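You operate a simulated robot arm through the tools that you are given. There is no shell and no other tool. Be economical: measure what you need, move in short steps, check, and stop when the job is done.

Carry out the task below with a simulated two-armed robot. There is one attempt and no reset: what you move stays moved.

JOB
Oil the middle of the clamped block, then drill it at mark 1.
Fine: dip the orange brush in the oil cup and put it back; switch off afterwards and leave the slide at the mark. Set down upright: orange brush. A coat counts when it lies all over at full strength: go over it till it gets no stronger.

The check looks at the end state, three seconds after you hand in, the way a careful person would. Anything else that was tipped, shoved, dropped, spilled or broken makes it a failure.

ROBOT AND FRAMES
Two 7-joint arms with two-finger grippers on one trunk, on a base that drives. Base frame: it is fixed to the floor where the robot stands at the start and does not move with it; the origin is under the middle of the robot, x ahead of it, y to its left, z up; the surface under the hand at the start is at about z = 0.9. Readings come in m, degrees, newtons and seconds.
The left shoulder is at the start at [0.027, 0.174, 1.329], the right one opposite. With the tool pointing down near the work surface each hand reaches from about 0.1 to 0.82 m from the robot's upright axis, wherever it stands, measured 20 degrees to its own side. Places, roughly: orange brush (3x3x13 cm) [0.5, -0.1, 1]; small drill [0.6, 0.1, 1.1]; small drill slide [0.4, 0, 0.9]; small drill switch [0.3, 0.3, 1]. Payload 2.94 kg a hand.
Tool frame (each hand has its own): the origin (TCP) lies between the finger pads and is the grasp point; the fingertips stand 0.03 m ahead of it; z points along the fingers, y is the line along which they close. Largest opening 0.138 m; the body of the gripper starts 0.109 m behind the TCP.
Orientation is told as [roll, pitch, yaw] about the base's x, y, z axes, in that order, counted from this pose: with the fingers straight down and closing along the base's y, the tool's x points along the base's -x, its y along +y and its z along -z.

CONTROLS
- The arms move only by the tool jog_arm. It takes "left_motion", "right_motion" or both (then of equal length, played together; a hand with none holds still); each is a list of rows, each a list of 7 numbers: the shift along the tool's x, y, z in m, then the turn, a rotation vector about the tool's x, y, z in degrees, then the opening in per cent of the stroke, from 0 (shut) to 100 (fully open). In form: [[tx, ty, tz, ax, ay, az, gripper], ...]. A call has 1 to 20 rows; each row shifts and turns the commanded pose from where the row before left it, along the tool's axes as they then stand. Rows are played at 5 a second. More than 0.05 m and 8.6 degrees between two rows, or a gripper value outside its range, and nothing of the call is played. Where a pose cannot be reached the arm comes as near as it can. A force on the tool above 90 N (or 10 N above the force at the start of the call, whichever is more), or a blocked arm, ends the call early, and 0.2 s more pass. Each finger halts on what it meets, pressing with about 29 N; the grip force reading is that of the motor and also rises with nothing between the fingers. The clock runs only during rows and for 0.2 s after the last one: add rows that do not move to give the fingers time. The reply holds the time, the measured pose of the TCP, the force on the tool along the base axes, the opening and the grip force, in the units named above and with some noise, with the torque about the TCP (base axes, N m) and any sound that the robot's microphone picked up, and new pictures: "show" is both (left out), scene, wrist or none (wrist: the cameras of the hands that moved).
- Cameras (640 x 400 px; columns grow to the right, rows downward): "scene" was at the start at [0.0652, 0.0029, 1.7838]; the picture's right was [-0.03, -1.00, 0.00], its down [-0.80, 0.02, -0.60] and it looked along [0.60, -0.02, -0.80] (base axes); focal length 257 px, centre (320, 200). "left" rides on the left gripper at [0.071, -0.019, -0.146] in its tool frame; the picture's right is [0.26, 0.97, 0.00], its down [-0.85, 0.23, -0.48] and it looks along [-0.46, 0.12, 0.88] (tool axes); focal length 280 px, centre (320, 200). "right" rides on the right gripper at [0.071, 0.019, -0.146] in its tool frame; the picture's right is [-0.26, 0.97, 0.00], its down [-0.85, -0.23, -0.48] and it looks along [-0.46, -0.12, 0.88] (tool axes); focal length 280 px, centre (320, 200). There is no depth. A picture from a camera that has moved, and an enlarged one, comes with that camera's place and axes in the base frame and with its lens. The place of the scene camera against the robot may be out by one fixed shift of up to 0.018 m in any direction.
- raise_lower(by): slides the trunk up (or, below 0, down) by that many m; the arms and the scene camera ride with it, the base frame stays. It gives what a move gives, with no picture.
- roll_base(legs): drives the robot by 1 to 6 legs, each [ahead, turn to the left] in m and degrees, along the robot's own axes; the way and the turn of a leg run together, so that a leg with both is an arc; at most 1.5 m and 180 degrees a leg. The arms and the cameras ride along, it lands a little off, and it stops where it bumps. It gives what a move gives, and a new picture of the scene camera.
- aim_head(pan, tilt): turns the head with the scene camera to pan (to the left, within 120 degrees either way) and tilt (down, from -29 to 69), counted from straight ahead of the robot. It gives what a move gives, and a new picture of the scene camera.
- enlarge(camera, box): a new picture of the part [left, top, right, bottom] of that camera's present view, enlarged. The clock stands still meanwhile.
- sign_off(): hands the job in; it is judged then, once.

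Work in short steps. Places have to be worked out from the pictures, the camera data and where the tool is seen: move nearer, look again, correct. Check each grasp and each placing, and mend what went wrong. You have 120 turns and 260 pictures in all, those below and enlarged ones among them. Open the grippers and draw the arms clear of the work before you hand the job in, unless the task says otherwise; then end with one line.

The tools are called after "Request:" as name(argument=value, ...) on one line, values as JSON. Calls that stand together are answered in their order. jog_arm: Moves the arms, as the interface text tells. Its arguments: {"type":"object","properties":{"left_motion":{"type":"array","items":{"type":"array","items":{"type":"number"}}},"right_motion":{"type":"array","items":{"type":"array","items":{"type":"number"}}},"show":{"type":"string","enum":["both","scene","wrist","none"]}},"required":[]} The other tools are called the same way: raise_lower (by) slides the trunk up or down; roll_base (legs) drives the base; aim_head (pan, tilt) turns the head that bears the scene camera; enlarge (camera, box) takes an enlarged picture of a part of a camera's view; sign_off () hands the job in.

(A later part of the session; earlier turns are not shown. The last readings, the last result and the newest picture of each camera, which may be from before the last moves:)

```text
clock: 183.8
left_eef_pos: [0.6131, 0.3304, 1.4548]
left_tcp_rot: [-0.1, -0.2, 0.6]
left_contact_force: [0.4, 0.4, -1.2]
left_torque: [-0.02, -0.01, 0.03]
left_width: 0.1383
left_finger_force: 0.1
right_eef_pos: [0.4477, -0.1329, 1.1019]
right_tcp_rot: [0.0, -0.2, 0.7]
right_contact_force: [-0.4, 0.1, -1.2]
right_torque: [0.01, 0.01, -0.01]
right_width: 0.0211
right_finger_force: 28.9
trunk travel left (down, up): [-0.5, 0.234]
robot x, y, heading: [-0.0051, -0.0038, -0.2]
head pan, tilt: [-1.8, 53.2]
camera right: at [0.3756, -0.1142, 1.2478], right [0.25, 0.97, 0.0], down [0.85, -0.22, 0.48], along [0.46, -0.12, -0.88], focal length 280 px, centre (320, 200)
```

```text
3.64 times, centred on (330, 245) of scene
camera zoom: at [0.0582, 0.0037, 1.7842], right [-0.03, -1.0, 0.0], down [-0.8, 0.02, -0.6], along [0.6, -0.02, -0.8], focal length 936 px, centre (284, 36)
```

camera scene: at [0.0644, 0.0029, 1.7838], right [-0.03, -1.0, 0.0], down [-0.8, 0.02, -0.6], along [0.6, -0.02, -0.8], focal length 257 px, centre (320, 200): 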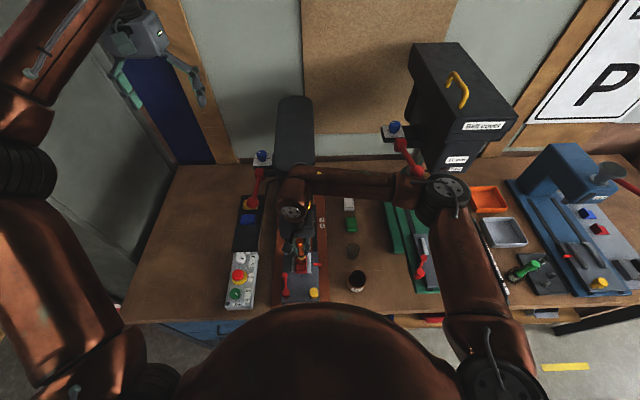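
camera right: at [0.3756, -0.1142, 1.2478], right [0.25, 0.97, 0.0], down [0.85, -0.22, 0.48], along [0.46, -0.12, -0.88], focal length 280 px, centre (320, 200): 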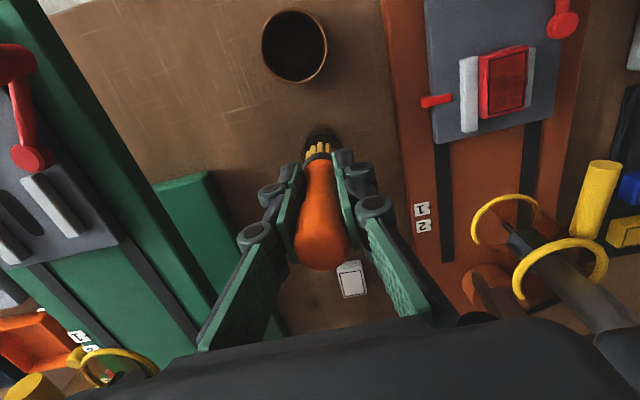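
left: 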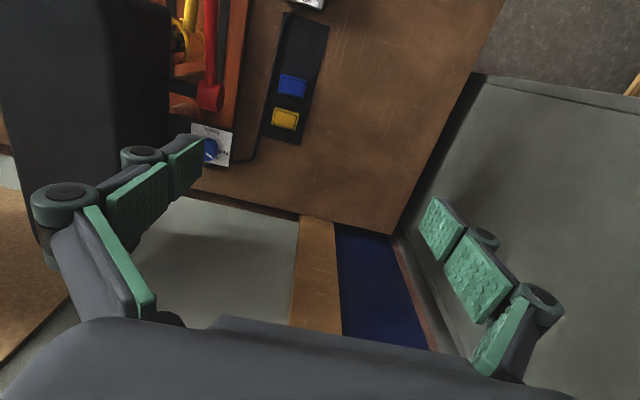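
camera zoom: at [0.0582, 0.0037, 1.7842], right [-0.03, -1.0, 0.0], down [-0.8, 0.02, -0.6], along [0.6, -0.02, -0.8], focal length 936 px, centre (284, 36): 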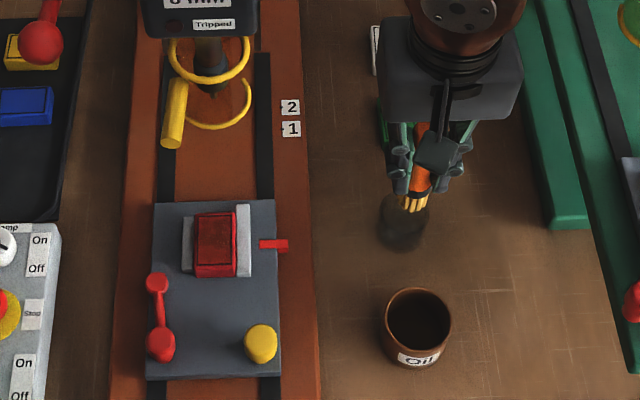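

The slide now sits 2 cm farther ahead (block's middle about x 0.448). For one last full pass I dip again and use a 7.5° tilt, so the wrist stays clear of the drill head.

Request:
jog_arm(right_motion=[[0.028, -0.002, 0, 0, 0, 0, 0], [0.028, -0.002, 0, 0, 0, 0, 0], [0.026, -0.001, 0, 0, 0, 0, 0], [0, 0, 0.035, 0, 0, 0, 0], [0, 0, 0.035, 0, 0, 0, 0], [0, 0, 0.038, 0, 0, 0, 0], [0, 0, 0, 0, 0, 0, 0], [0, 0, 0, 0, 0, 0, 0], [0, 0, 0, 0, 0, 0, 0], [0, 0, -0.04, 0, 0, 0, 0], [0, 0, -0.032, 0, 0, 0, 0], [0, 0, 0, 0, 0, 0, 0], [0, 0, 0, 0, 0, 0, 0], [0, 0, 0, 0, 0, 0, 0], [0, 0, -0.03, 0, 0, 0, 0], [0, 0, -0.03, 0, 0, 0, 0], [0, 0, 0, 0, 0, 0, 0]], show="none")

Request:
enlarge(camera="scene", box=[330, 220, 390, 310])

Request:
jog_arm(right_motion=[[0, 0, 0, 0, -7.5, 0, 0], [-0.0176, 0.0366, 0.0023, 0, 0, 0, 0], [-0.0176, 0.0366, 0.0023, 0, 0, 0, 0], [-0.0176, 0.0366, 0.0023, 0, 0, 0, 0], [-0.0176, 0.0366, 0.0023, 0, 0, 0, 0], [-0.0176, 0.0366, 0.0023, 0, 0, 0, 0], [0.0046, 0, 0.0347, 0, 0, 0, 0], [0.0046, 0, 0.0347, 0, 0, 0, 0], [0.0023, 0, 0.017, 0, 0, 0, 0], [0, 0, 0, 0, 0, 0, 0]], show="none")

Request:
enlarge(camera="scene", box=[290, 240, 325, 275])

```text
clock: 187.4
left_eef_pos: [0.6187, 0.3296, 1.4519]
left_tcp_rot: [-0.1, -0.1, 0.6]
left_contact_force: [-0.1, 0.2, -0.3]
left_torque: [0.01, -0.05, -0.01]
left_width: 0.1382
left_finger_force: 0.2
right_eef_pos: [0.3687, -0.1375, 1.1247]
right_tcp_rot: [0.0, 0.0, 0.4]
right_contact_force: [-1.2, 0.3, -1.0]
right_torque: [0.03, 0.03, -0.03]
right_width: 0.021
right_finger_force: 28.6
trunk travel left (down, up): [-0.5, 0.234]
robot x, y, heading: [-0.0008, -0.0008, 0.2]
head pan, tilt: [-1.8, 53.2]
```

```text
4.44 times, centred on (360, 265) of scene
camera zoom: at [0.0654, 0.0021, 1.7837], right [-0.03, -1.0, 0.0], down [-0.8, 0.02, -0.6], along [0.6, -0.02, -0.8], focal length 1143 px, centre (142, -89)
```

zoom: 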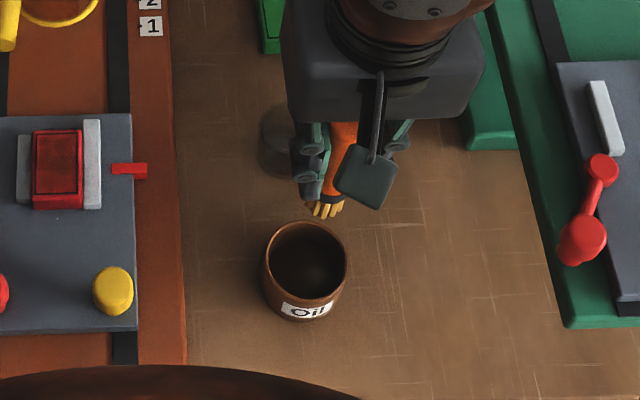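

```text
clock: 189.6
left_eef_pos: [0.619, 0.329, 1.4533]
left_tcp_rot: [0.0, 0.0, 0.6]
left_contact_force: [-0.2, 0.7, 0.1]
left_torque: [0.0, 0.0, -0.03]
left_width: 0.1379
left_finger_force: 0.1
right_eef_pos: [0.4578, 0.0475, 1.0368]
right_tcp_rot: [-0.1, -7.5, 0.4]
right_contact_force: [0.5, 0.3, -0.2]
right_torque: [0.01, 0.0, -0.01]
right_width: 0.021
right_finger_force: 29.4
trunk travel left (down, up): [-0.5, 0.234]
robot x, y, heading: [0.0005, -0.0017, -0.1]
head pan, tilt: [-1.8, 53.2]
```

```text
11.43 times, centred on (308, 258) of scene
camera zoom: at [0.0651, 0.0023, 1.7838], right [-0.03, -1.0, 0.0], down [-0.8, 0.02, -0.6], along [0.6, -0.02, -0.8], focal length 2940 px, centre (463, -457)
```

zoom: 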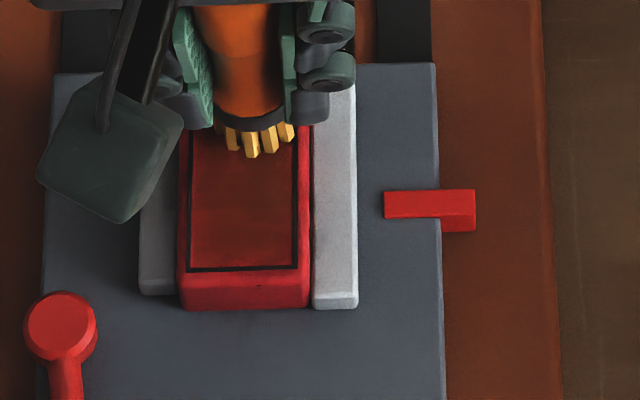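

Well placed at the far lane. Touch down.

Request:
jog_arm(right_motion=[[0.0004, 0, 0.003, 0, 0, 0, 0], [0.0002, 0, 0.002, 0, 0, 0, 0], [0, 0, 0, 0, 0, 0, 0]], show="none")

Request:
jog_arm(right_motion=[[0.0001, 0, 0.001, 0, 0, 0, 0], [0, 0, 0, 0, 0, 0, 0]], show="none")

```text
clock: 190.4
left_eef_pos: [0.618, 0.3282, 1.4539]
left_tcp_rot: [0.0, 0.0, 0.7]
left_contact_force: [-0.1, -0.2, 0.0]
left_torque: [0.01, 0.03, 0.0]
left_width: 0.138
left_finger_force: 0.1
right_eef_pos: [0.4563, 0.0469, 1.0321]
right_tcp_rot: [0.1, -7.6, 0.5]
right_contact_force: [1.2, 0.0, 10.0]
right_torque: [-0.01, -0.05, -0.01]
right_width: 0.0206
right_finger_force: 28.7
trunk travel left (down, up): [-0.5, 0.234]
robot x, y, heading: [-0.0, 0.0004, 0.1]
head pan, tilt: [-1.8, 53.2]
```

```text
clock: 191.0
left_eef_pos: [0.6175, 0.3296, 1.4537]
left_tcp_rot: [0.0, 0.0, 0.6]
left_contact_force: [0.4, -0.2, 0.5]
left_torque: [0.01, 0.0, 0.01]
left_width: 0.1379
left_finger_force: 0.0
right_eef_pos: [0.4565, 0.0469, 1.0318]
right_tcp_rot: [0.1, -7.7, 0.4]
right_contact_force: [1.7, -1.2, 24.6]
right_torque: [-0.01, -0.19, 0.01]
right_width: 0.0209
right_finger_force: 28.5
trunk travel left (down, up): [-0.5, 0.234]
robot x, y, heading: [0.0011, -0.0014, 0.3]
head pan, tilt: [-1.8, 53.2]
```

Now the raster far to near, easing pressure during the steps so the slide isn't dragged.

Request:
jog_arm(right_motion=[[0, 0.005, -0.0007, 0, 0, 0, 0], [0, 0.005, 0, 0, 0, 0, 0], [0, 0.004, 0, 0, 0, 0, 0], [0, -0.005, 0, 0, 0, 0, 0], [0, -0.005, 0, 0, 0, 0, 0], [0, -0.005, 0, 0, 0, 0, 0], [0.0045, 0, -0.0026, 0, 0, 0, 0], [0, 0.005, 0.002, 0, 0, 0, 0], [0, 0.005, 0, 0, 0, 0, 0], [0, 0.005, 0, 0, 0, 0, 0], [0.0045, 0, -0.0026, 0, 0, 0, 0], [0, -0.005, 0.002, 0, 0, 0, 0], [0, -0.005, 0, 0, 0, 0, 0], [0, -0.005, 0, 0, 0, 0, 0], [0.0045, 0, -0.0026, 0, 0, 0, 0], [0, 0.005, 0.002, 0, 0, 0, 0], [0, 0.005, 0, 0, 0, 0, 0], [0, 0.005, 0, 0, 0, 0, 0]], show="none")

Request:
jog_arm(right_motion=[[0.0045, 0, -0.0026, 0, 0, 0, 0], [0, -0.005, 0.0022, 0, 0, 0, 0], [0, -0.005, 0, 0, 0, 0, 0], [0, -0.005, 0, 0, 0, 0, 0], [0.0045, 0, -0.0026, 0, 0, 0, 0], [0, 0.005, 0.0022, 0, 0, 0, 0], [0, 0.005, 0, 0, 0, 0, 0], [0, 0.005, 0, 0, 0, 0, 0], [0.0045, 0, -0.0026, 0, 0, 0, 0], [0, -0.005, 0.0022, 0, 0, 0, 0], [0, -0.005, 0, 0, 0, 0, 0], [0, -0.005, 0, 0, 0, 0, 0], [0.0045, 0, -0.0026, 0, 0, 0, 0], [0, 0.005, 0.0022, 0, 0, 0, 0], [0, 0.005, 0, 0, 0, 0, 0], [0, 0.005, 0, 0, 0, 0, 0], [0, 0, 0, 0, 0, 0, 0]], show="none")

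Request:
enlarge(camera="scene", box=[290, 240, 325, 275])

Request:
jog_arm(right_motion=[[0.0045, 0, -0.0026, 0, 0, 0, 0], [0, -0.005, 0.0022, 0, 0, 0, 0], [0, -0.005, 0, 0, 0, 0, 0], [0, -0.005, 0, 0, 0, 0, 0], [0, 0.005, 0, 0, 0, 0, 0], [0, 0.005, 0, 0, 0, 0, 0], [0, 0.005, 0, 0, 0, 0, 0], [-0.0046, 0, -0.03, 0, 0, 0, 0], [-0.006, 0, -0.045, 0, 0, 0, 0], [-0.003, -0.03, -0.02, 0, 0, 0, 0], [0, -0.04, 0, 0, 0, 0, 0], [0, -0.04, 0, 0, 0, 0, 0], [0, -0.04, 0, 0, 0, 0, 0], [0, -0.04, 0, 0, 0, 0, 0], [0, 0, 0, 0, 7.5, 0, 0], [0, 0, 0, 0, 0, 0, 0]], show="none")

Request:
enlarge(camera="scene", box=[297, 247, 319, 269])

Request:
enlarge(camera="right", box=[440, 10, 560, 130])

```text
clock: 194.8
left_eef_pos: [0.6165, 0.3287, 1.4528]
left_tcp_rot: [0.1, 0.0, 0.5]
left_contact_force: [0.2, -0.7, -0.1]
left_torque: [0.02, 0.01, 0.03]
left_width: 0.1379
left_finger_force: 0.0
right_eef_pos: [0.4422, 0.0584, 1.031]
right_tcp_rot: [0.0, -7.6, 0.5]
right_contact_force: [0.3, -6.7, 25.1]
right_torque: [-0.36, -0.11, -0.03]
right_width: 0.0211
right_finger_force: 29.0
trunk travel left (down, up): [-0.5, 0.234]
robot x, y, heading: [0.0016, -0.0034, 0.3]
head pan, tilt: [-1.8, 53.2]
```

```text
clock: 198.4
left_eef_pos: [0.616, 0.3279, 1.4546]
left_tcp_rot: [0.1, -0.1, 0.6]
left_contact_force: [0.6, 0.5, 0.6]
left_torque: [-0.03, -0.02, -0.01]
left_width: 0.138
left_finger_force: 0.1
right_eef_pos: [0.4233, 0.0585, 1.031]
right_tcp_rot: [0.1, -7.6, 0.6]
right_contact_force: [1.8, -9.9, 38.6]
right_torque: [-0.58, -0.3, -0.03]
right_width: 0.0212
right_finger_force: 28.9
trunk travel left (down, up): [-0.5, 0.234]
robot x, y, heading: [-0.0005, 0.0002, -0.3]
head pan, tilt: [-1.8, 53.2]
```

```text
11.43 times, centred on (308, 258) of scene
camera zoom: at [0.0627, 0.0006, 1.784], right [-0.03, -1.0, 0.0], down [-0.8, 0.03, -0.6], along [0.6, -0.02, -0.8], focal length 2940 px, centre (463, -457)
```

zoom: 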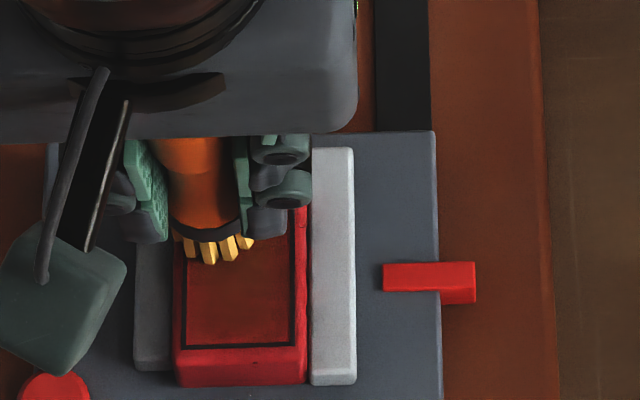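

```text
clock: 201.8
left_eef_pos: [0.6182, 0.3283, 1.4541]
left_tcp_rot: [0.0, 0.0, 0.6]
left_contact_force: [-0.1, 0.5, 0.2]
left_torque: [0.02, -0.05, 0.01]
left_width: 0.138
left_finger_force: 0.1
right_eef_pos: [0.4226, -0.1307, 1.1242]
right_tcp_rot: [0.2, 0.0, 0.5]
right_contact_force: [0.3, -0.1, 0.1]
right_torque: [0.02, -0.03, 0.0]
right_width: 0.0211
right_finger_force: 29.2
trunk travel left (down, up): [-0.5, 0.234]
robot x, y, heading: [0.0024, -0.0045, -0.0]
head pan, tilt: [-1.8, 53.2]
```

```text
16.00 times, centred on (308, 258) of scene
camera zoom: at [0.0638, 0.0015, 1.7838], right [-0.03, -1.0, 0.0], down [-0.8, 0.03, -0.6], along [0.6, -0.02, -0.8], focal length 4116 px, centre (512, -728)
```

zoom: 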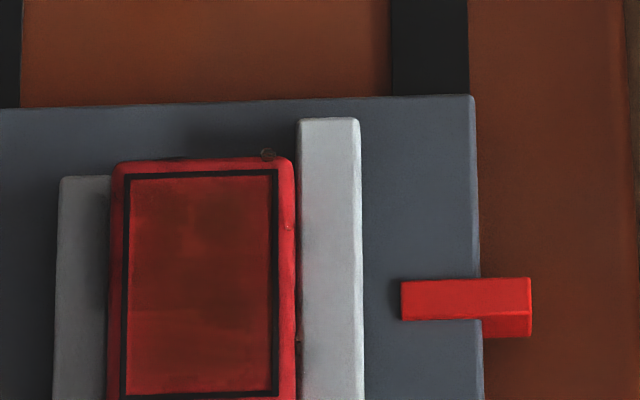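

```text
3.33 times, centred on (500, 70) of right
camera zoom: at [0.3514, -0.1129, 1.2716], right [0.25, 0.97, 0.0], down [0.85, -0.22, 0.48], along [0.46, -0.12, -0.88], focal length 935 px, centre (-280, 633)
```

zoom: 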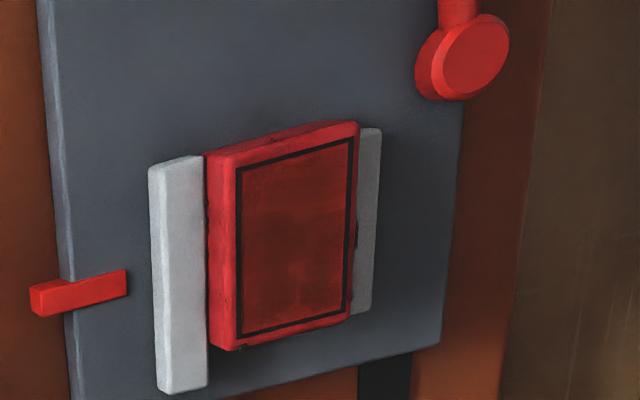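

The slide was dragged back to its back stop (where it started), so most strokes fell on the same middle band; the near strip remains lighter. With the slide at the stop I do a far-to-near raster with a vertical hand.

Request:
jog_arm(right_motion=[[-0.0036, 0.0355, 0, 0, 0, 0, 0], [-0.0036, 0.0355, 0, 0, 0, 0, 0], [-0.0036, 0.0355, 0, 0, 0, 0, 0], [-0.0036, 0.0355, 0, 0, 0, 0, 0], [-0.0036, 0.0355, 0, 0, 0, 0, 0], [0, 0, 0.04, 0, 0, 0, 0], [0, 0, 0.04, 0, 0, 0, 0], [0, 0, 0.008, 0, 0, 0, 0], [0, 0, 0, 0, 0, 0, 0]], show="none")

Request:
jog_arm(right_motion=[[0, 0, 0.003, 0, 0, 0, 0], [0, 0, 0, 0, 0, 0, 0]], show="none")

Request:
jog_arm(right_motion=[[0, 0, 0.0015, 0, 0, 0, 0], [0, 0, 0, 0, 0, 0, 0]], show="none")

Request:
enlarge(camera="scene", box=[290, 245, 325, 280])

```text
clock: 203.8
left_eef_pos: [0.6192, 0.33, 1.452]
left_tcp_rot: [0.0, -0.1, 0.5]
left_contact_force: [0.3, -0.5, 0.4]
left_torque: [0.01, -0.01, -0.02]
left_width: 0.1381
left_finger_force: 0.0
right_eef_pos: [0.4366, 0.0484, 1.037]
right_tcp_rot: [0.2, 0.0, 0.5]
right_contact_force: [-1.0, 0.4, -0.5]
right_torque: [0.02, 0.0, 0.01]
right_width: 0.021
right_finger_force: 29.1
trunk travel left (down, up): [-0.5, 0.234]
robot x, y, heading: [0.0007, -0.0016, 0.1]
head pan, tilt: [-1.8, 53.2]
```

```text
clock: 204.4
left_eef_pos: [0.6188, 0.3296, 1.4543]
left_tcp_rot: [0.0, 0.1, 0.6]
left_contact_force: [-0.3, -0.8, 0.9]
left_torque: [0.0, 0.02, 0.02]
left_width: 0.1384
left_finger_force: 0.1
right_eef_pos: [0.4394, 0.0483, 1.034]
right_tcp_rot: [0.0, 0.0, 0.5]
right_contact_force: [-0.3, 0.3, -0.2]
right_torque: [-0.01, 0.01, -0.02]
right_width: 0.021
right_finger_force: 29.2
trunk travel left (down, up): [-0.5, 0.234]
robot x, y, heading: [-0.0039, -0.0022, 0.3]
head pan, tilt: [-1.8, 53.2]
```

```text
clock: 205.0
left_eef_pos: [0.6183, 0.3288, 1.4526]
left_tcp_rot: [-0.1, 0.0, 0.6]
left_contact_force: [0.5, 0.8, -0.2]
left_torque: [-0.01, 0.03, 0.03]
left_width: 0.1379
left_finger_force: 0.1
right_eef_pos: [0.4379, 0.0475, 1.0326]
right_tcp_rot: [0.1, 0.0, 0.5]
right_contact_force: [-0.9, -0.1, -0.5]
right_torque: [-0.03, 0.02, 0.01]
right_width: 0.021
right_finger_force: 28.6
trunk travel left (down, up): [-0.5, 0.234]
robot x, y, heading: [-0.0004, -0.0021, 0.0]
head pan, tilt: [-1.8, 53.2]
```

```text
11.43 times, centred on (308, 262) of scene
camera zoom: at [0.0652, 0.0027, 1.7838], right [-0.03, -1.0, 0.0], down [-0.8, 0.02, -0.6], along [0.6, -0.02, -0.8], focal length 2940 px, centre (463, -514)
```

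zoom: 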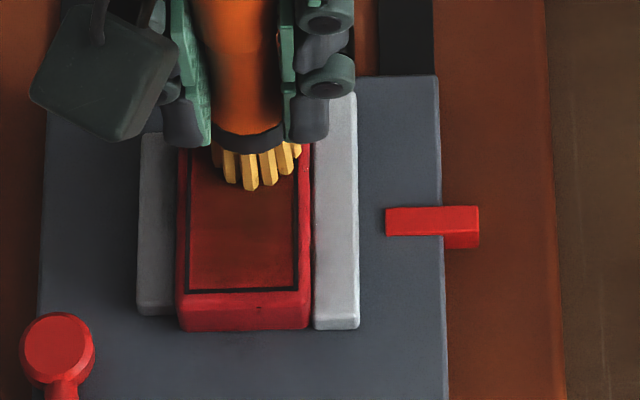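

Press 3 mm more and raster, repeating the near lanes.

Request:
jog_arm(right_motion=[[0, 0, 0.0028, 0, 0, 0, 0], [0, 0.005, 0, 0, 0, 0, 0], [0, 0.005, 0, 0, 0, 0, 0], [0, 0.003, 0, 0, 0, 0, 0], [0, -0.005, 0, 0, 0, 0, 0], [0, -0.005, 0, 0, 0, 0, 0], [0, -0.004, 0, 0, 0, 0, 0], [0.0045, 0, 0, 0, 0, 0, 0], [0, 0.005, 0, 0, 0, 0, 0], [0, 0.005, 0, 0, 0, 0, 0], [0, 0.004, 0, 0, 0, 0, 0], [0.0045, 0, 0.0002, 0, 0, 0, 0], [0, -0.005, 0, 0, 0, 0, 0], [0, -0.005, 0, 0, 0, 0, 0], [0, -0.004, 0, 0, 0, 0, 0], [0.0045, 0, 0, 0, 0, 0, 0], [0, 0.005, 0, 0, 0, 0, 0], [0, 0.005, 0, 0, 0, 0, 0], [0, 0.004, 0, 0, 0, 0, 0]], show="none")

Request:
jog_arm(right_motion=[[0.0045, 0, 0.0002, 0, 0, 0, 0], [0, -0.005, 0, 0, 0, 0, 0], [0, -0.005, 0, 0, 0, 0, 0], [0, -0.004, 0, 0, 0, 0, 0], [0.0045, 0, 0, 0, 0, 0, 0], [0, 0.005, 0, 0, 0, 0, 0], [0, 0.005, 0, 0, 0, 0, 0], [0, 0.004, 0, 0, 0, 0, 0], [0.004, 0, 0.0002, 0, 0, 0, 0], [0, -0.005, 0, 0, 0, 0, 0], [0, -0.005, 0, 0, 0, 0, 0], [0, -0.004, 0, 0, 0, 0, 0], [0.003, 0, 0, 0, 0, 0, 0], [0, 0.005, 0, 0, 0, 0, 0], [0, 0.005, 0, 0, 0, 0, 0], [0, 0.004, 0, 0, 0, 0, 0], [0, 0, 0, 0, 0, 0, 0]], show="none")

Request:
enlarge(camera="scene", box=[290, 245, 325, 280])

Request:
jog_arm(right_motion=[[0.003, 0, 0.0002, 0, 0, 0, 0], [0, -0.005, 0, 0, 0, 0, 0], [0, -0.005, 0, 0, 0, 0, 0], [0, -0.004, 0, 0, 0, 0, 0], [0, 0.005, 0, 0, 0, 0, 0], [0, 0.005, 0, 0, 0, 0, 0], [0, 0.004, 0, 0, 0, 0, 0], [0, 0, -0.03, 0, 0, 0, 0], [0, 0, -0.045, 0, 0, 0, 0], [0, -0.03, -0.02, 0, 0, 0, 0], [0, -0.04, 0, 0, 0, 0, 0], [0, -0.04, 0, 0, 0, 0, 0], [0, -0.04, 0, 0, 0, 0, 0], [-0.02, -0.04, 0, 0, 0, 0, 0], [-0.04, 0, 0, 0, 0, 0, 0], [0, 0, 0, 0, 0, 0, 0]], show="none")

Request:
enlarge(camera="scene", box=[297, 253, 319, 275])

```text
clock: 209.0
left_eef_pos: [0.6168, 0.3285, 1.4533]
left_tcp_rot: [0.0, -0.1, 0.7]
left_contact_force: [-0.1, -0.2, -0.7]
left_torque: [0.01, -0.02, 0.02]
left_width: 0.1381
left_finger_force: 0.0
right_eef_pos: [0.423, 0.0611, 1.031]
right_tcp_rot: [0.0, 0.0, 0.5]
right_contact_force: [-1.1, -9.8, 33.4]
right_torque: [-0.69, 0.07, -0.05]
right_width: 0.0213
right_finger_force: 29.0
trunk travel left (down, up): [-0.5, 0.234]
robot x, y, heading: [0.0005, -0.0035, 0.2]
head pan, tilt: [-1.8, 53.2]
```

```text
clock: 212.6
left_eef_pos: [0.6176, 0.3278, 1.454]
left_tcp_rot: [0.0, -0.2, 0.7]
left_contact_force: [0.5, 0.9, -0.5]
left_torque: [0.02, 0.02, 0.0]
left_width: 0.1377
left_finger_force: 0.2
right_eef_pos: [0.4073, 0.0604, 1.0312]
right_tcp_rot: [0.1, -0.2, 0.5]
right_contact_force: [-0.2, -9.6, 35.7]
right_torque: [-0.7, -0.1, -0.03]
right_width: 0.0211
right_finger_force: 28.9
trunk travel left (down, up): [-0.5, 0.234]
robot x, y, heading: [0.0002, -0.001, -0.0]
head pan, tilt: [-1.8, 53.2]
```

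```text
11.43 times, centred on (308, 262) of scene
camera zoom: at [0.0628, 0.0003, 1.7839], right [-0.03, -1.0, 0.0], down [-0.8, 0.03, -0.6], along [0.6, -0.02, -0.8], focal length 2940 px, centre (463, -514)
```

zoom: 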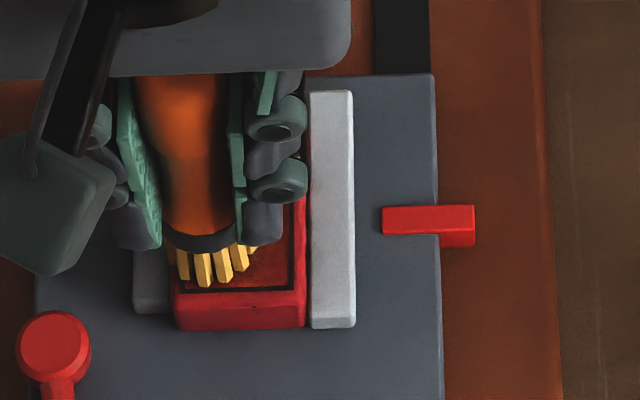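

```text
clock: 216.0
left_eef_pos: [0.6178, 0.3286, 1.4528]
left_tcp_rot: [0.0, 0.0, 0.6]
left_contact_force: [0.0, -0.5, 0.4]
left_torque: [0.06, -0.03, 0.01]
left_width: 0.138
left_finger_force: 0.1
right_eef_pos: [0.4665, -0.1308, 1.1217]
right_tcp_rot: [0.1, 0.1, 0.7]
right_contact_force: [1.0, -0.6, 0.3]
right_torque: [0.02, -0.03, -0.02]
right_width: 0.0212
right_finger_force: 29.3
trunk travel left (down, up): [-0.5, 0.234]
robot x, y, heading: [0.0007, 0.0001, 0.2]
head pan, tilt: [-1.8, 53.2]
```

```text
16.00 times, centred on (308, 264) of scene
camera zoom: at [0.0642, 0.0016, 1.7838], right [-0.03, -1.0, 0.0], down [-0.8, 0.02, -0.6], along [0.6, -0.02, -0.8], focal length 4116 px, centre (512, -824)
```

zoom: 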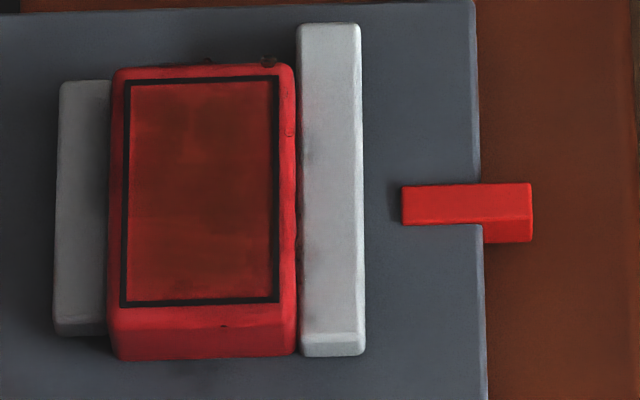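

I check the coat from the wrist camera as well, and the stand below.

Request:
enlarge(camera="right", box=[450, 0, 550, 70])

Request:
enlarge(camera="right", box=[240, 60, 400, 260])

```text
5.71 times, centred on (500, 35) of right
camera zoom: at [0.3958, -0.1128, 1.2684], right [0.25, 0.97, 0.0], down [0.85, -0.22, 0.48], along [0.46, -0.12, -0.88], focal length 1602 px, centre (-709, 1143)
```

zoom: 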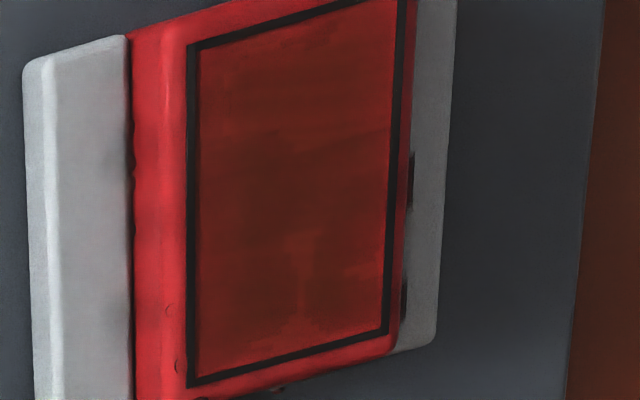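

```text
2.00 times, centred on (320, 160) of right
camera zoom: at [0.3958, -0.1128, 1.2684], right [0.25, 0.97, 0.0], down [0.85, -0.22, 0.48], along [0.46, -0.12, -0.88], focal length 561 px, centre (320, 280)
```

zoom: 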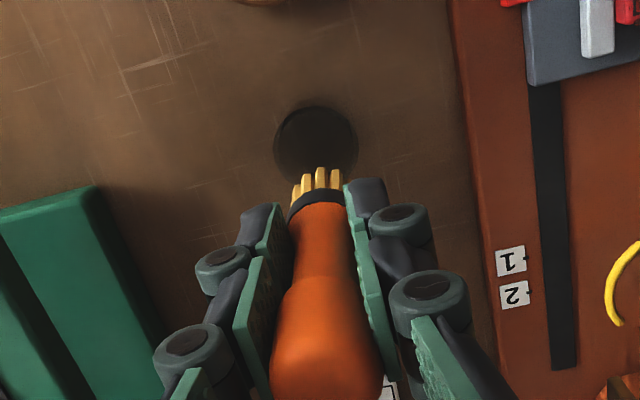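

There's still a lighter streak at the far centre and a lighter near end. I dip once more and treat these two zones (far zone first, only stepping backward so the slide stays at its stop).

Request:
jog_arm(right_motion=[[0.034, -0.003, 0, 0, 0, 0, 0], [0.034, -0.003, 0, 0, 0, 0, 0], [0.0315, -0.001, 0, 0, 0, 0, 0], [0, 0, 0.043, 0, 0, 0, 0], [0, 0, 0.045, 0, 0, 0, 0], [0, 0, 0.04, 0, 0, 0, 0], [0, 0, 0, 0, 0, 0, 0], [0, 0, 0, 0, 0, 0, 0], [0, 0, 0, 0, 0, 0, 0], [0, 0, -0.04, 0, 0, 0, 0], [0, 0, -0.032, 0, 0, 0, 0], [0, 0, 0, 0, 0, 0, 0], [0, 0, 0, 0, 0, 0, 0], [0, 0, 0, 0, 0, 0, 0], [0, 0, -0.03, 0, 0, 0, 0], [0, 0, -0.03, 0, 0, 0, 0], [0, 0, 0, 0, 0, 0, 0]], show="none")

Request:
jog_arm(right_motion=[[0, 0, 0, 0, -7.5, 0, 0], [-0.0142, 0.0372, 0.0019, 0, 0, 0, 0], [-0.0142, 0.0372, 0.0019, 0, 0, 0, 0], [-0.0142, 0.0372, 0.0019, 0, 0, 0, 0], [-0.0142, 0.0372, 0.0019, 0, 0, 0, 0], [-0.0142, 0.0372, 0.0019, 0, 0, 0, 0], [0.0046, 0, 0.0347, 0, 0, 0, 0], [0.0046, 0, 0.0347, 0, 0, 0, 0], [0.0023, 0, 0.0185, 0, 0, 0, 0], [0, 0, 0, 0, 0, 0, 0]], show="none")

Request:
enlarge(camera="scene", box=[290, 245, 325, 280])

```text
clock: 219.6
left_eef_pos: [0.6183, 0.329, 1.4531]
left_tcp_rot: [-0.1, 0.0, 0.6]
left_contact_force: [-0.2, 0.1, -0.3]
left_torque: [0.04, 0.02, 0.02]
left_width: 0.1377
left_finger_force: 0.0
right_eef_pos: [0.3672, -0.138, 1.1272]
right_tcp_rot: [0.0, 0.1, 0.5]
right_contact_force: [0.6, -0.6, -0.7]
right_torque: [0.02, -0.01, -0.02]
right_width: 0.0211
right_finger_force: 29.1
trunk travel left (down, up): [-0.5, 0.234]
robot x, y, heading: [0.0014, 0.0001, 0.1]
head pan, tilt: [-1.8, 53.2]
```

```text
clock: 221.8
left_eef_pos: [0.6186, 0.3289, 1.4534]
left_tcp_rot: [0.0, 0.1, 0.6]
left_contact_force: [0.0, 0.5, -0.1]
left_torque: [-0.01, -0.02, 0.03]
left_width: 0.1379
left_finger_force: 0.1
right_eef_pos: [0.439, 0.0491, 1.0403]
right_tcp_rot: [-0.1, -7.5, 0.4]
right_contact_force: [-0.4, 0.4, -0.3]
right_torque: [0.04, -0.02, 0.02]
right_width: 0.021
right_finger_force: 29.3
trunk travel left (down, up): [-0.5, 0.234]
robot x, y, heading: [-0.0022, -0.0021, 0.1]
head pan, tilt: [-1.8, 53.2]
```

```text
11.43 times, centred on (308, 262) of scene
camera zoom: at [0.0651, 0.0019, 1.7838], right [-0.03, -1.0, 0.0], down [-0.8, 0.02, -0.6], along [0.6, -0.02, -0.8], focal length 2940 px, centre (463, -514)
```

zoom: 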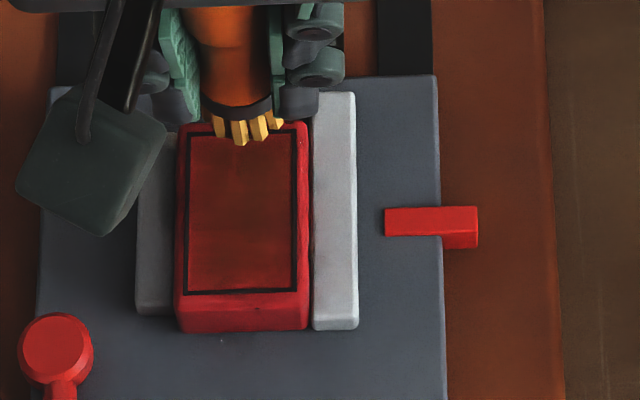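

Slightly too far ahead: I come back 4 mm while lowering to contact, then stroke sideways, stepping back.

Request:
jog_arm(right_motion=[[0.0048, -0.002, 0.005, 0, 0, 0, 0], [0.0005, 0, 0.0035, 0, 0, 0, 0], [0.0001, 0, 0.001, 0, 0, 0, 0], [0, 0, 0, 0, 0, 0, 0]], show="none")

Request:
jog_arm(right_motion=[[0, 0, 0.0008, 0, 0, 0, 0], [0, 0.004, 0, 0, 0, 0, 0], [0, 0.004, 0, 0, 0, 0, 0], [0, 0.004, 0, 0, 0, 0, 0], [0, -0.004, 0, 0, 0, 0, 0], [0, -0.004, 0, 0, 0, 0, 0], [0, -0.004, 0, 0, 0, 0, 0], [0.004, 0, -0.0005, 0, 0, 0, 0], [0, 0.004, 0, 0, 0, 0, 0], [0, 0.004, 0, 0, 0, 0, 0], [0, 0.004, 0, 0, 0, 0, 0], [0, -0.004, 0, 0, 0, 0, 0], [0, -0.004, 0, 0, 0, 0, 0], [0, -0.004, 0, 0, 0, 0, 0], [0.004, 0, -0.0005, 0, 0, 0, 0], [0, 0.004, 0, 0, 0, 0, 0], [0, 0.004, 0, 0, 0, 0, 0], [0, 0.004, 0, 0, 0, 0, 0]], show="none")

Request:
jog_arm(right_motion=[[0.004, 0, -0.0005, 0, 0, 0, 0], [0, -0.004, 0, 0, 0, 0, 0], [0, -0.004, 0, 0, 0, 0, 0], [0, -0.004, 0, 0, 0, 0, 0], [0.004, 0, -0.0005, 0, 0, 0, 0], [0, 0.004, 0, 0, 0, 0, 0], [0, 0.004, 0, 0, 0, 0, 0], [0, 0.004, 0, 0, 0, 0, 0], [-0.0008, 0, -0.006, 0, 0, 0, 0], [0, 0, 0, 0, 7.5, 0, 0], [0.011, 0, 0, 0, 0, 0, 0], [0, 0, 0, 0, 0, 0, 0]], show="none")

Request:
enlarge(camera="scene", box=[290, 245, 325, 280])

```text
clock: 222.8
left_eef_pos: [0.6166, 0.3291, 1.4535]
left_tcp_rot: [0.0, 0.0, 0.6]
left_contact_force: [1.2, 0.6, 0.6]
left_torque: [-0.02, -0.02, 0.02]
left_width: 0.1381
left_finger_force: 0.1
right_eef_pos: [0.4335, 0.048, 1.0322]
right_tcp_rot: [0.2, -7.7, 0.5]
right_contact_force: [3.2, -2.0, 24.0]
right_torque: [-0.04, -0.21, -0.03]
right_width: 0.0209
right_finger_force: 29.3
trunk travel left (down, up): [-0.5, 0.234]
robot x, y, heading: [-0.0029, 0.0012, 0.0]
head pan, tilt: [-1.8, 53.2]
```

```text
clock: 226.6
left_eef_pos: [0.616, 0.3302, 1.4556]
left_tcp_rot: [0.1, -0.1, 0.5]
left_contact_force: [-1.1, 0.5, 0.3]
left_torque: [-0.04, 0.02, -0.02]
left_width: 0.1381
left_finger_force: 0.1
right_eef_pos: [0.4245, 0.0583, 1.0319]
right_tcp_rot: [0.0, -7.5, 0.5]
right_contact_force: [3.2, -15.3, 43.1]
right_torque: [-1.04, -0.46, -0.1]
right_width: 0.0213
right_finger_force: 29.3
trunk travel left (down, up): [-0.5, 0.234]
robot x, y, heading: [0.0005, -0.0018, 0.1]
head pan, tilt: [-1.8, 53.2]
```

```text
clock: 229.2
left_eef_pos: [0.6189, 0.3304, 1.4519]
left_tcp_rot: [-0.1, -0.1, 0.6]
left_contact_force: [-0.4, 0.4, -0.1]
left_torque: [-0.02, 0.0, -0.02]
left_width: 0.138
left_finger_force: 0.1
right_eef_pos: [0.4085, 0.0587, 1.0354]
right_tcp_rot: [0.0, 0.2, 0.5]
right_contact_force: [0.6, 1.0, -0.3]
right_torque: [0.01, 0.04, -0.01]
right_width: 0.0211
right_finger_force: 29.2
trunk travel left (down, up): [-0.5, 0.234]
robot x, y, heading: [0.0002, -0.0022, -0.2]
head pan, tilt: [-1.8, 53.2]
```

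```text
11.43 times, centred on (308, 262) of scene
camera zoom: at [0.066, 0.0027, 1.7837], right [-0.03, -1.0, 0.0], down [-0.8, 0.02, -0.6], along [0.6, -0.02, -0.8], focal length 2940 px, centre (463, -514)
```

zoom: 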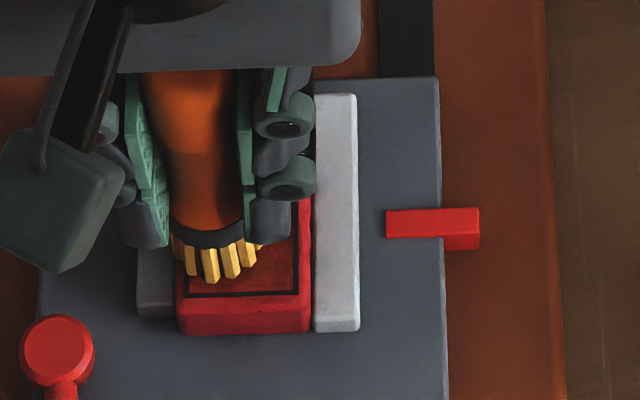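

Now the near zone: lower to contact, strokes stepping back to 0.398.

Request:
jog_arm(right_motion=[[0, 0, 0.003, 0, 0, 0, 0], [0, 0, 0.003, 0, 0, 0, 0], [0, -0.004, 0, 0, 0, 0, 0], [0, -0.004, 0, 0, 0, 0, 0], [0, -0.004, 0, 0, 0, 0, 0], [0, 0.004, 0, 0, 0, 0, 0], [0, 0.004, 0, 0, 0, 0, 0], [0, 0.004, 0, 0, 0, 0, 0], [0.003, 0, 0, 0, 0, 0, 0], [0, -0.004, 0, 0, 0, 0, 0], [0, -0.004, 0, 0, 0, 0, 0], [0, -0.004, 0, 0, 0, 0, 0], [0.003, 0, 0, 0, 0, 0, 0], [0, 0.004, 0, 0, 0, 0, 0], [0, 0.004, 0, 0, 0, 0, 0], [0, 0.004, 0, 0, 0, 0, 0], [0, 0, 0, 0, 0, 0, 0]], show="none")

Request:
jog_arm(right_motion=[[0.003, 0, 0.0003, 0, 0, 0, 0], [0, -0.004, 0, 0, 0, 0, 0], [0, -0.004, 0, 0, 0, 0, 0], [0, -0.004, 0, 0, 0, 0, 0], [0.002, 0, 0, 0, 0, 0, 0], [0, 0.004, 0, 0, 0, 0, 0], [0, 0.004, 0, 0, 0, 0, 0], [0, 0.004, 0, 0, 0, 0, 0], [0, -0.004, 0, 0, 0, 0, 0], [0, -0.004, 0, 0, 0, 0, 0], [0, 0, -0.03, 0, 0, 0, 0], [0, 0, -0.045, 0, 0, 0, 0], [0, -0.03, -0.02, 0, 0, 0, 0], [0, -0.04, 0, 0, 0, 0, 0], [0, -0.04, 0, 0, 0, 0, 0], [0, -0.036, 0, 0, 0, 0, 0], [-0.03, -0.035, 0, 0, 0, 0, 0], [-0.036, 0, 0, 0, 0, 0, 0], [0, 0, 0, 0, 0, 0, 0]], show="none")

Request:
enlarge(camera="scene", box=[297, 253, 319, 275])

Request:
enlarge(camera="right", box=[450, 0, 550, 70])

```text
clock: 232.8
left_eef_pos: [0.6161, 0.3279, 1.4547]
left_tcp_rot: [0.2, -0.2, 0.6]
left_contact_force: [-0.1, -0.2, 0.6]
left_torque: [0.04, 0.02, -0.01]
left_width: 0.1382
left_finger_force: 0.1
right_eef_pos: [0.3994, 0.0578, 1.0299]
right_tcp_rot: [0.2, -0.1, 0.5]
right_contact_force: [1.0, -13.1, 47.4]
right_torque: [-1.19, -0.27, -0.06]
right_width: 0.0212
right_finger_force: 28.7
trunk travel left (down, up): [-0.5, 0.234]
robot x, y, heading: [0.0009, -0.0036, -0.0]
head pan, tilt: [-1.8, 53.2]
```

```text
clock: 236.8
left_eef_pos: [0.6181, 0.3292, 1.4536]
left_tcp_rot: [0.0, 0.1, 0.6]
left_contact_force: [-0.3, -0.3, -1.2]
left_torque: [0.03, -0.01, 0.03]
left_width: 0.1381
left_finger_force: 0.1
right_eef_pos: [0.4645, -0.1293, 1.1218]
right_tcp_rot: [0.0, 0.1, 0.6]
right_contact_force: [-0.1, 0.1, -0.4]
right_torque: [0.01, 0.01, -0.03]
right_width: 0.0209
right_finger_force: 28.9
trunk travel left (down, up): [-0.5, 0.234]
robot x, y, heading: [0.0028, -0.0017, 0.2]
head pan, tilt: [-1.8, 53.2]
```

```text
16.00 times, centred on (308, 264) of scene
camera zoom: at [0.0644, 0.0017, 1.7838], right [-0.03, -1.0, 0.0], down [-0.8, 0.02, -0.6], along [0.6, -0.02, -0.8], focal length 4116 px, centre (512, -824)
```

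zoom: 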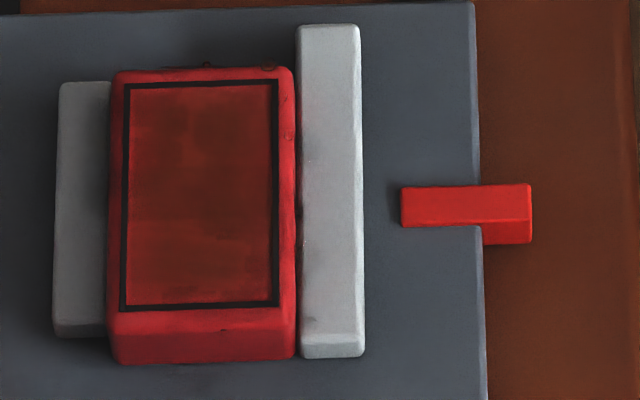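

```text
5.71 times, centred on (500, 35) of right
camera zoom: at [0.394, -0.1114, 1.2694], right [0.25, 0.97, 0.0], down [0.85, -0.22, 0.48], along [0.46, -0.12, -0.88], focal length 1602 px, centre (-709, 1143)
```

zoom: 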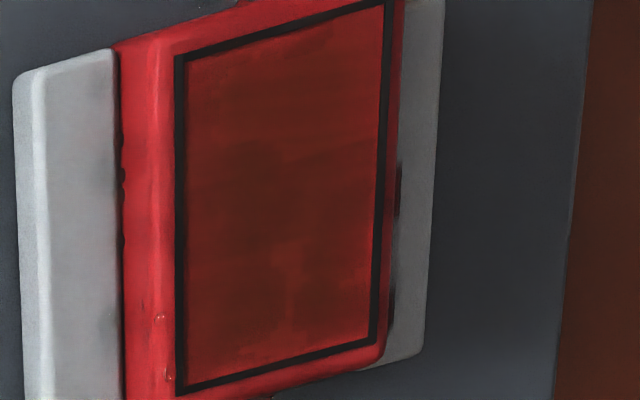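

To see if the near end can still get stronger, I dwell there with small wiggles for a couple of seconds and compare.

Request:
jog_arm(right_motion=[[0.031, 0.031, 0, 0, 0, 0, 0], [0.029, 0.037, 0, 0, 0, 0, 0], [0, 0.038, 0, 0, 0, 0, 0], [0, 0.038, 0, 0, 0, 0, 0], [0, 0.037, 0, 0, 0, 0, 0], [0, 0, 0.04, 0, 0, 0, 0], [0, 0, 0.04, 0, 0, 0, 0], [0, 0, 0.009, 0, 0, 0, 0], [0, 0, 0.003, 0, 0, 0, 0], [0, 0, 0, 0, 0, 0, 0]], show="none")

Request:
enlarge(camera="scene", box=[290, 245, 325, 280])

Request:
enlarge(camera="right", box=[280, 90, 360, 170])

```text
clock: 239.0
left_eef_pos: [0.6184, 0.33, 1.4544]
left_tcp_rot: [-0.1, 0.0, 0.6]
left_contact_force: [0.6, 0.2, -0.2]
left_torque: [0.04, 0.02, -0.01]
left_width: 0.138
left_finger_force: 0.1
right_eef_pos: [0.4045, 0.0527, 1.0315]
right_tcp_rot: [0.2, -0.2, 0.5]
right_contact_force: [1.7, 2.0, 13.0]
right_torque: [0.11, -0.07, -0.02]
right_width: 0.021
right_finger_force: 29.5
trunk travel left (down, up): [-0.5, 0.234]
robot x, y, heading: [0.006, -0.0048, -0.0]
head pan, tilt: [-1.8, 53.2]
```

```text
11.43 times, centred on (308, 262) of scene
camera zoom: at [0.0646, 0.0028, 1.784], right [-0.03, -1.0, 0.0], down [-0.8, 0.02, -0.6], along [0.6, -0.02, -0.8], focal length 2940 px, centre (463, -514)
```

zoom: 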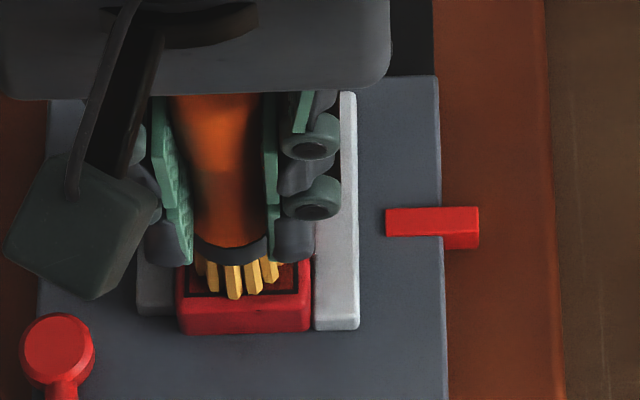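

```text
5.00 times, centred on (320, 130) of right
camera zoom: at [0.332, 0.0696, 1.1787], right [0.25, 0.97, 0.0], down [0.85, -0.22, 0.48], along [0.46, -0.12, -0.88], focal length 1402 px, centre (320, 550)
```

zoom: 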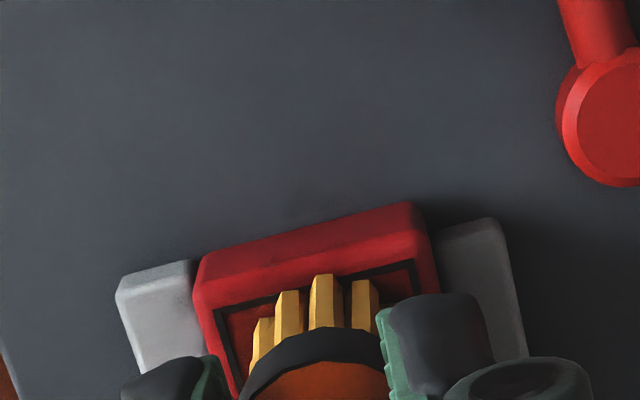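

Bristle front is exactly at the frame's near edge. Dwell with wiggles.

Request:
jog_arm(right_motion=[[0, 0.003, 0.0005, 0, 0, 0, 0], [0, -0.003, 0, 0, 0, 0, 0], [0, -0.003, 0, 0, 0, 0, 0], [0, 0.003, 0, 0, 0, 0, 0], [0, 0.003, 0, 0, 0, 0, 0], [0, -0.003, 0, 0, 0, 0, 0], [0, -0.003, 0, 0, 0, 0, 0], [0, 0.003, 0, 0, 0, 0, 0], [0, 0.003, 0, 0, 0, 0, 0], [0, -0.003, 0, 0, 0, 0, 0], [0, -0.003, 0, 0, 0, 0, 0], [0, 0.003, 0, 0, 0, 0, 0], [0, 0.003, 0, 0, 0, 0, 0], [0, -0.003, 0, 0, 0, 0, 0], [0, -0.003, 0, 0, 0, 0, 0], [0, 0.003, 0, 0, 0, 0, 0]], show="none")

Request:
jog_arm(right_motion=[[0, 0, -0.03, 0, 0, 0, 0], [0, 0, -0.045, 0, 0, 0, 0], [0, -0.037, -0.018, 0, 0, 0, 0], [0, -0.038, 0, 0, 0, 0, 0], [0, -0.038, 0, 0, 0, 0, 0], [-0.03, -0.037, 0, 0, 0, 0, 0], [-0.03, -0.031, 0, 0, 0, 0, 0], [0, 0, 0, 0, 0, 0, 0]], show="none")

Request:
enlarge(camera="scene", box=[297, 253, 319, 275])

Request:
enlarge(camera="right", box=[450, 0, 550, 70])

```text
clock: 242.4
left_eef_pos: [0.6182, 0.3309, 1.4533]
left_tcp_rot: [0.0, -0.1, 0.5]
left_contact_force: [-0.4, -0.1, -0.2]
left_torque: [-0.02, -0.02, 0.01]
left_width: 0.1384
left_finger_force: 0.0
right_eef_pos: [0.4017, 0.0498, 1.0303]
right_tcp_rot: [0.1, 0.0, 0.5]
right_contact_force: [-0.9, 1.8, 14.4]
right_torque: [0.17, 0.06, 0.0]
right_width: 0.021
right_finger_force: 28.5
trunk travel left (down, up): [-0.5, 0.234]
robot x, y, heading: [-0.0005, -0.0002, 0.1]
head pan, tilt: [-1.8, 53.2]
```

```text
clock: 244.2
left_eef_pos: [0.6175, 0.3313, 1.4529]
left_tcp_rot: [-0.2, 0.0, 0.6]
left_contact_force: [0.5, 0.8, 0.2]
left_torque: [-0.04, -0.02, -0.02]
left_width: 0.1381
left_finger_force: 0.1
right_eef_pos: [0.4636, -0.1273, 1.1245]
right_tcp_rot: [0.0, 0.0, 0.7]
right_contact_force: [0.1, -0.3, -0.4]
right_torque: [0.01, 0.07, 0.01]
right_width: 0.0211
right_finger_force: 28.7
trunk travel left (down, up): [-0.5, 0.234]
robot x, y, heading: [0.0012, -0.0035, 0.1]
head pan, tilt: [-1.8, 53.2]
```

```text
16.00 times, centred on (308, 264) of scene
camera zoom: at [0.065, 0.0031, 1.7838], right [-0.03, -1.0, 0.0], down [-0.8, 0.02, -0.6], along [0.6, -0.02, -0.8], focal length 4116 px, centre (512, -824)
```

zoom: 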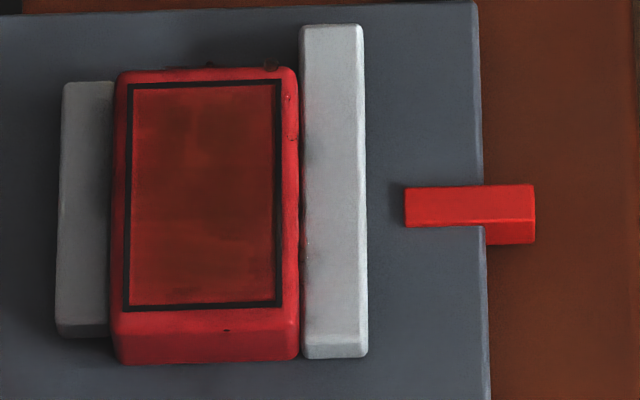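

```text
5.71 times, centred on (500, 35) of right
camera zoom: at [0.3933, -0.1102, 1.2712], right [0.25, 0.97, 0.0], down [0.85, -0.22, 0.48], along [0.46, -0.12, -0.88], focal length 1602 px, centre (-709, 1143)
```

zoom: 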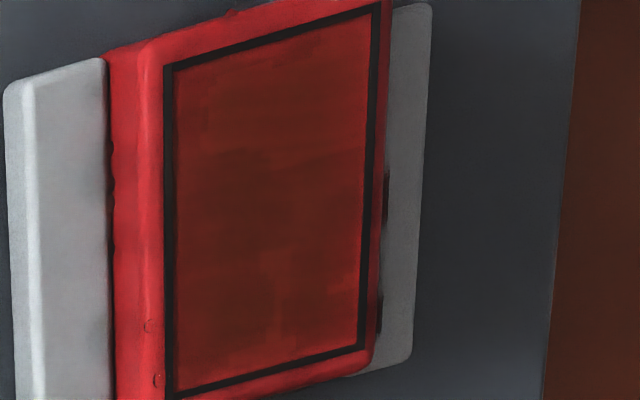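

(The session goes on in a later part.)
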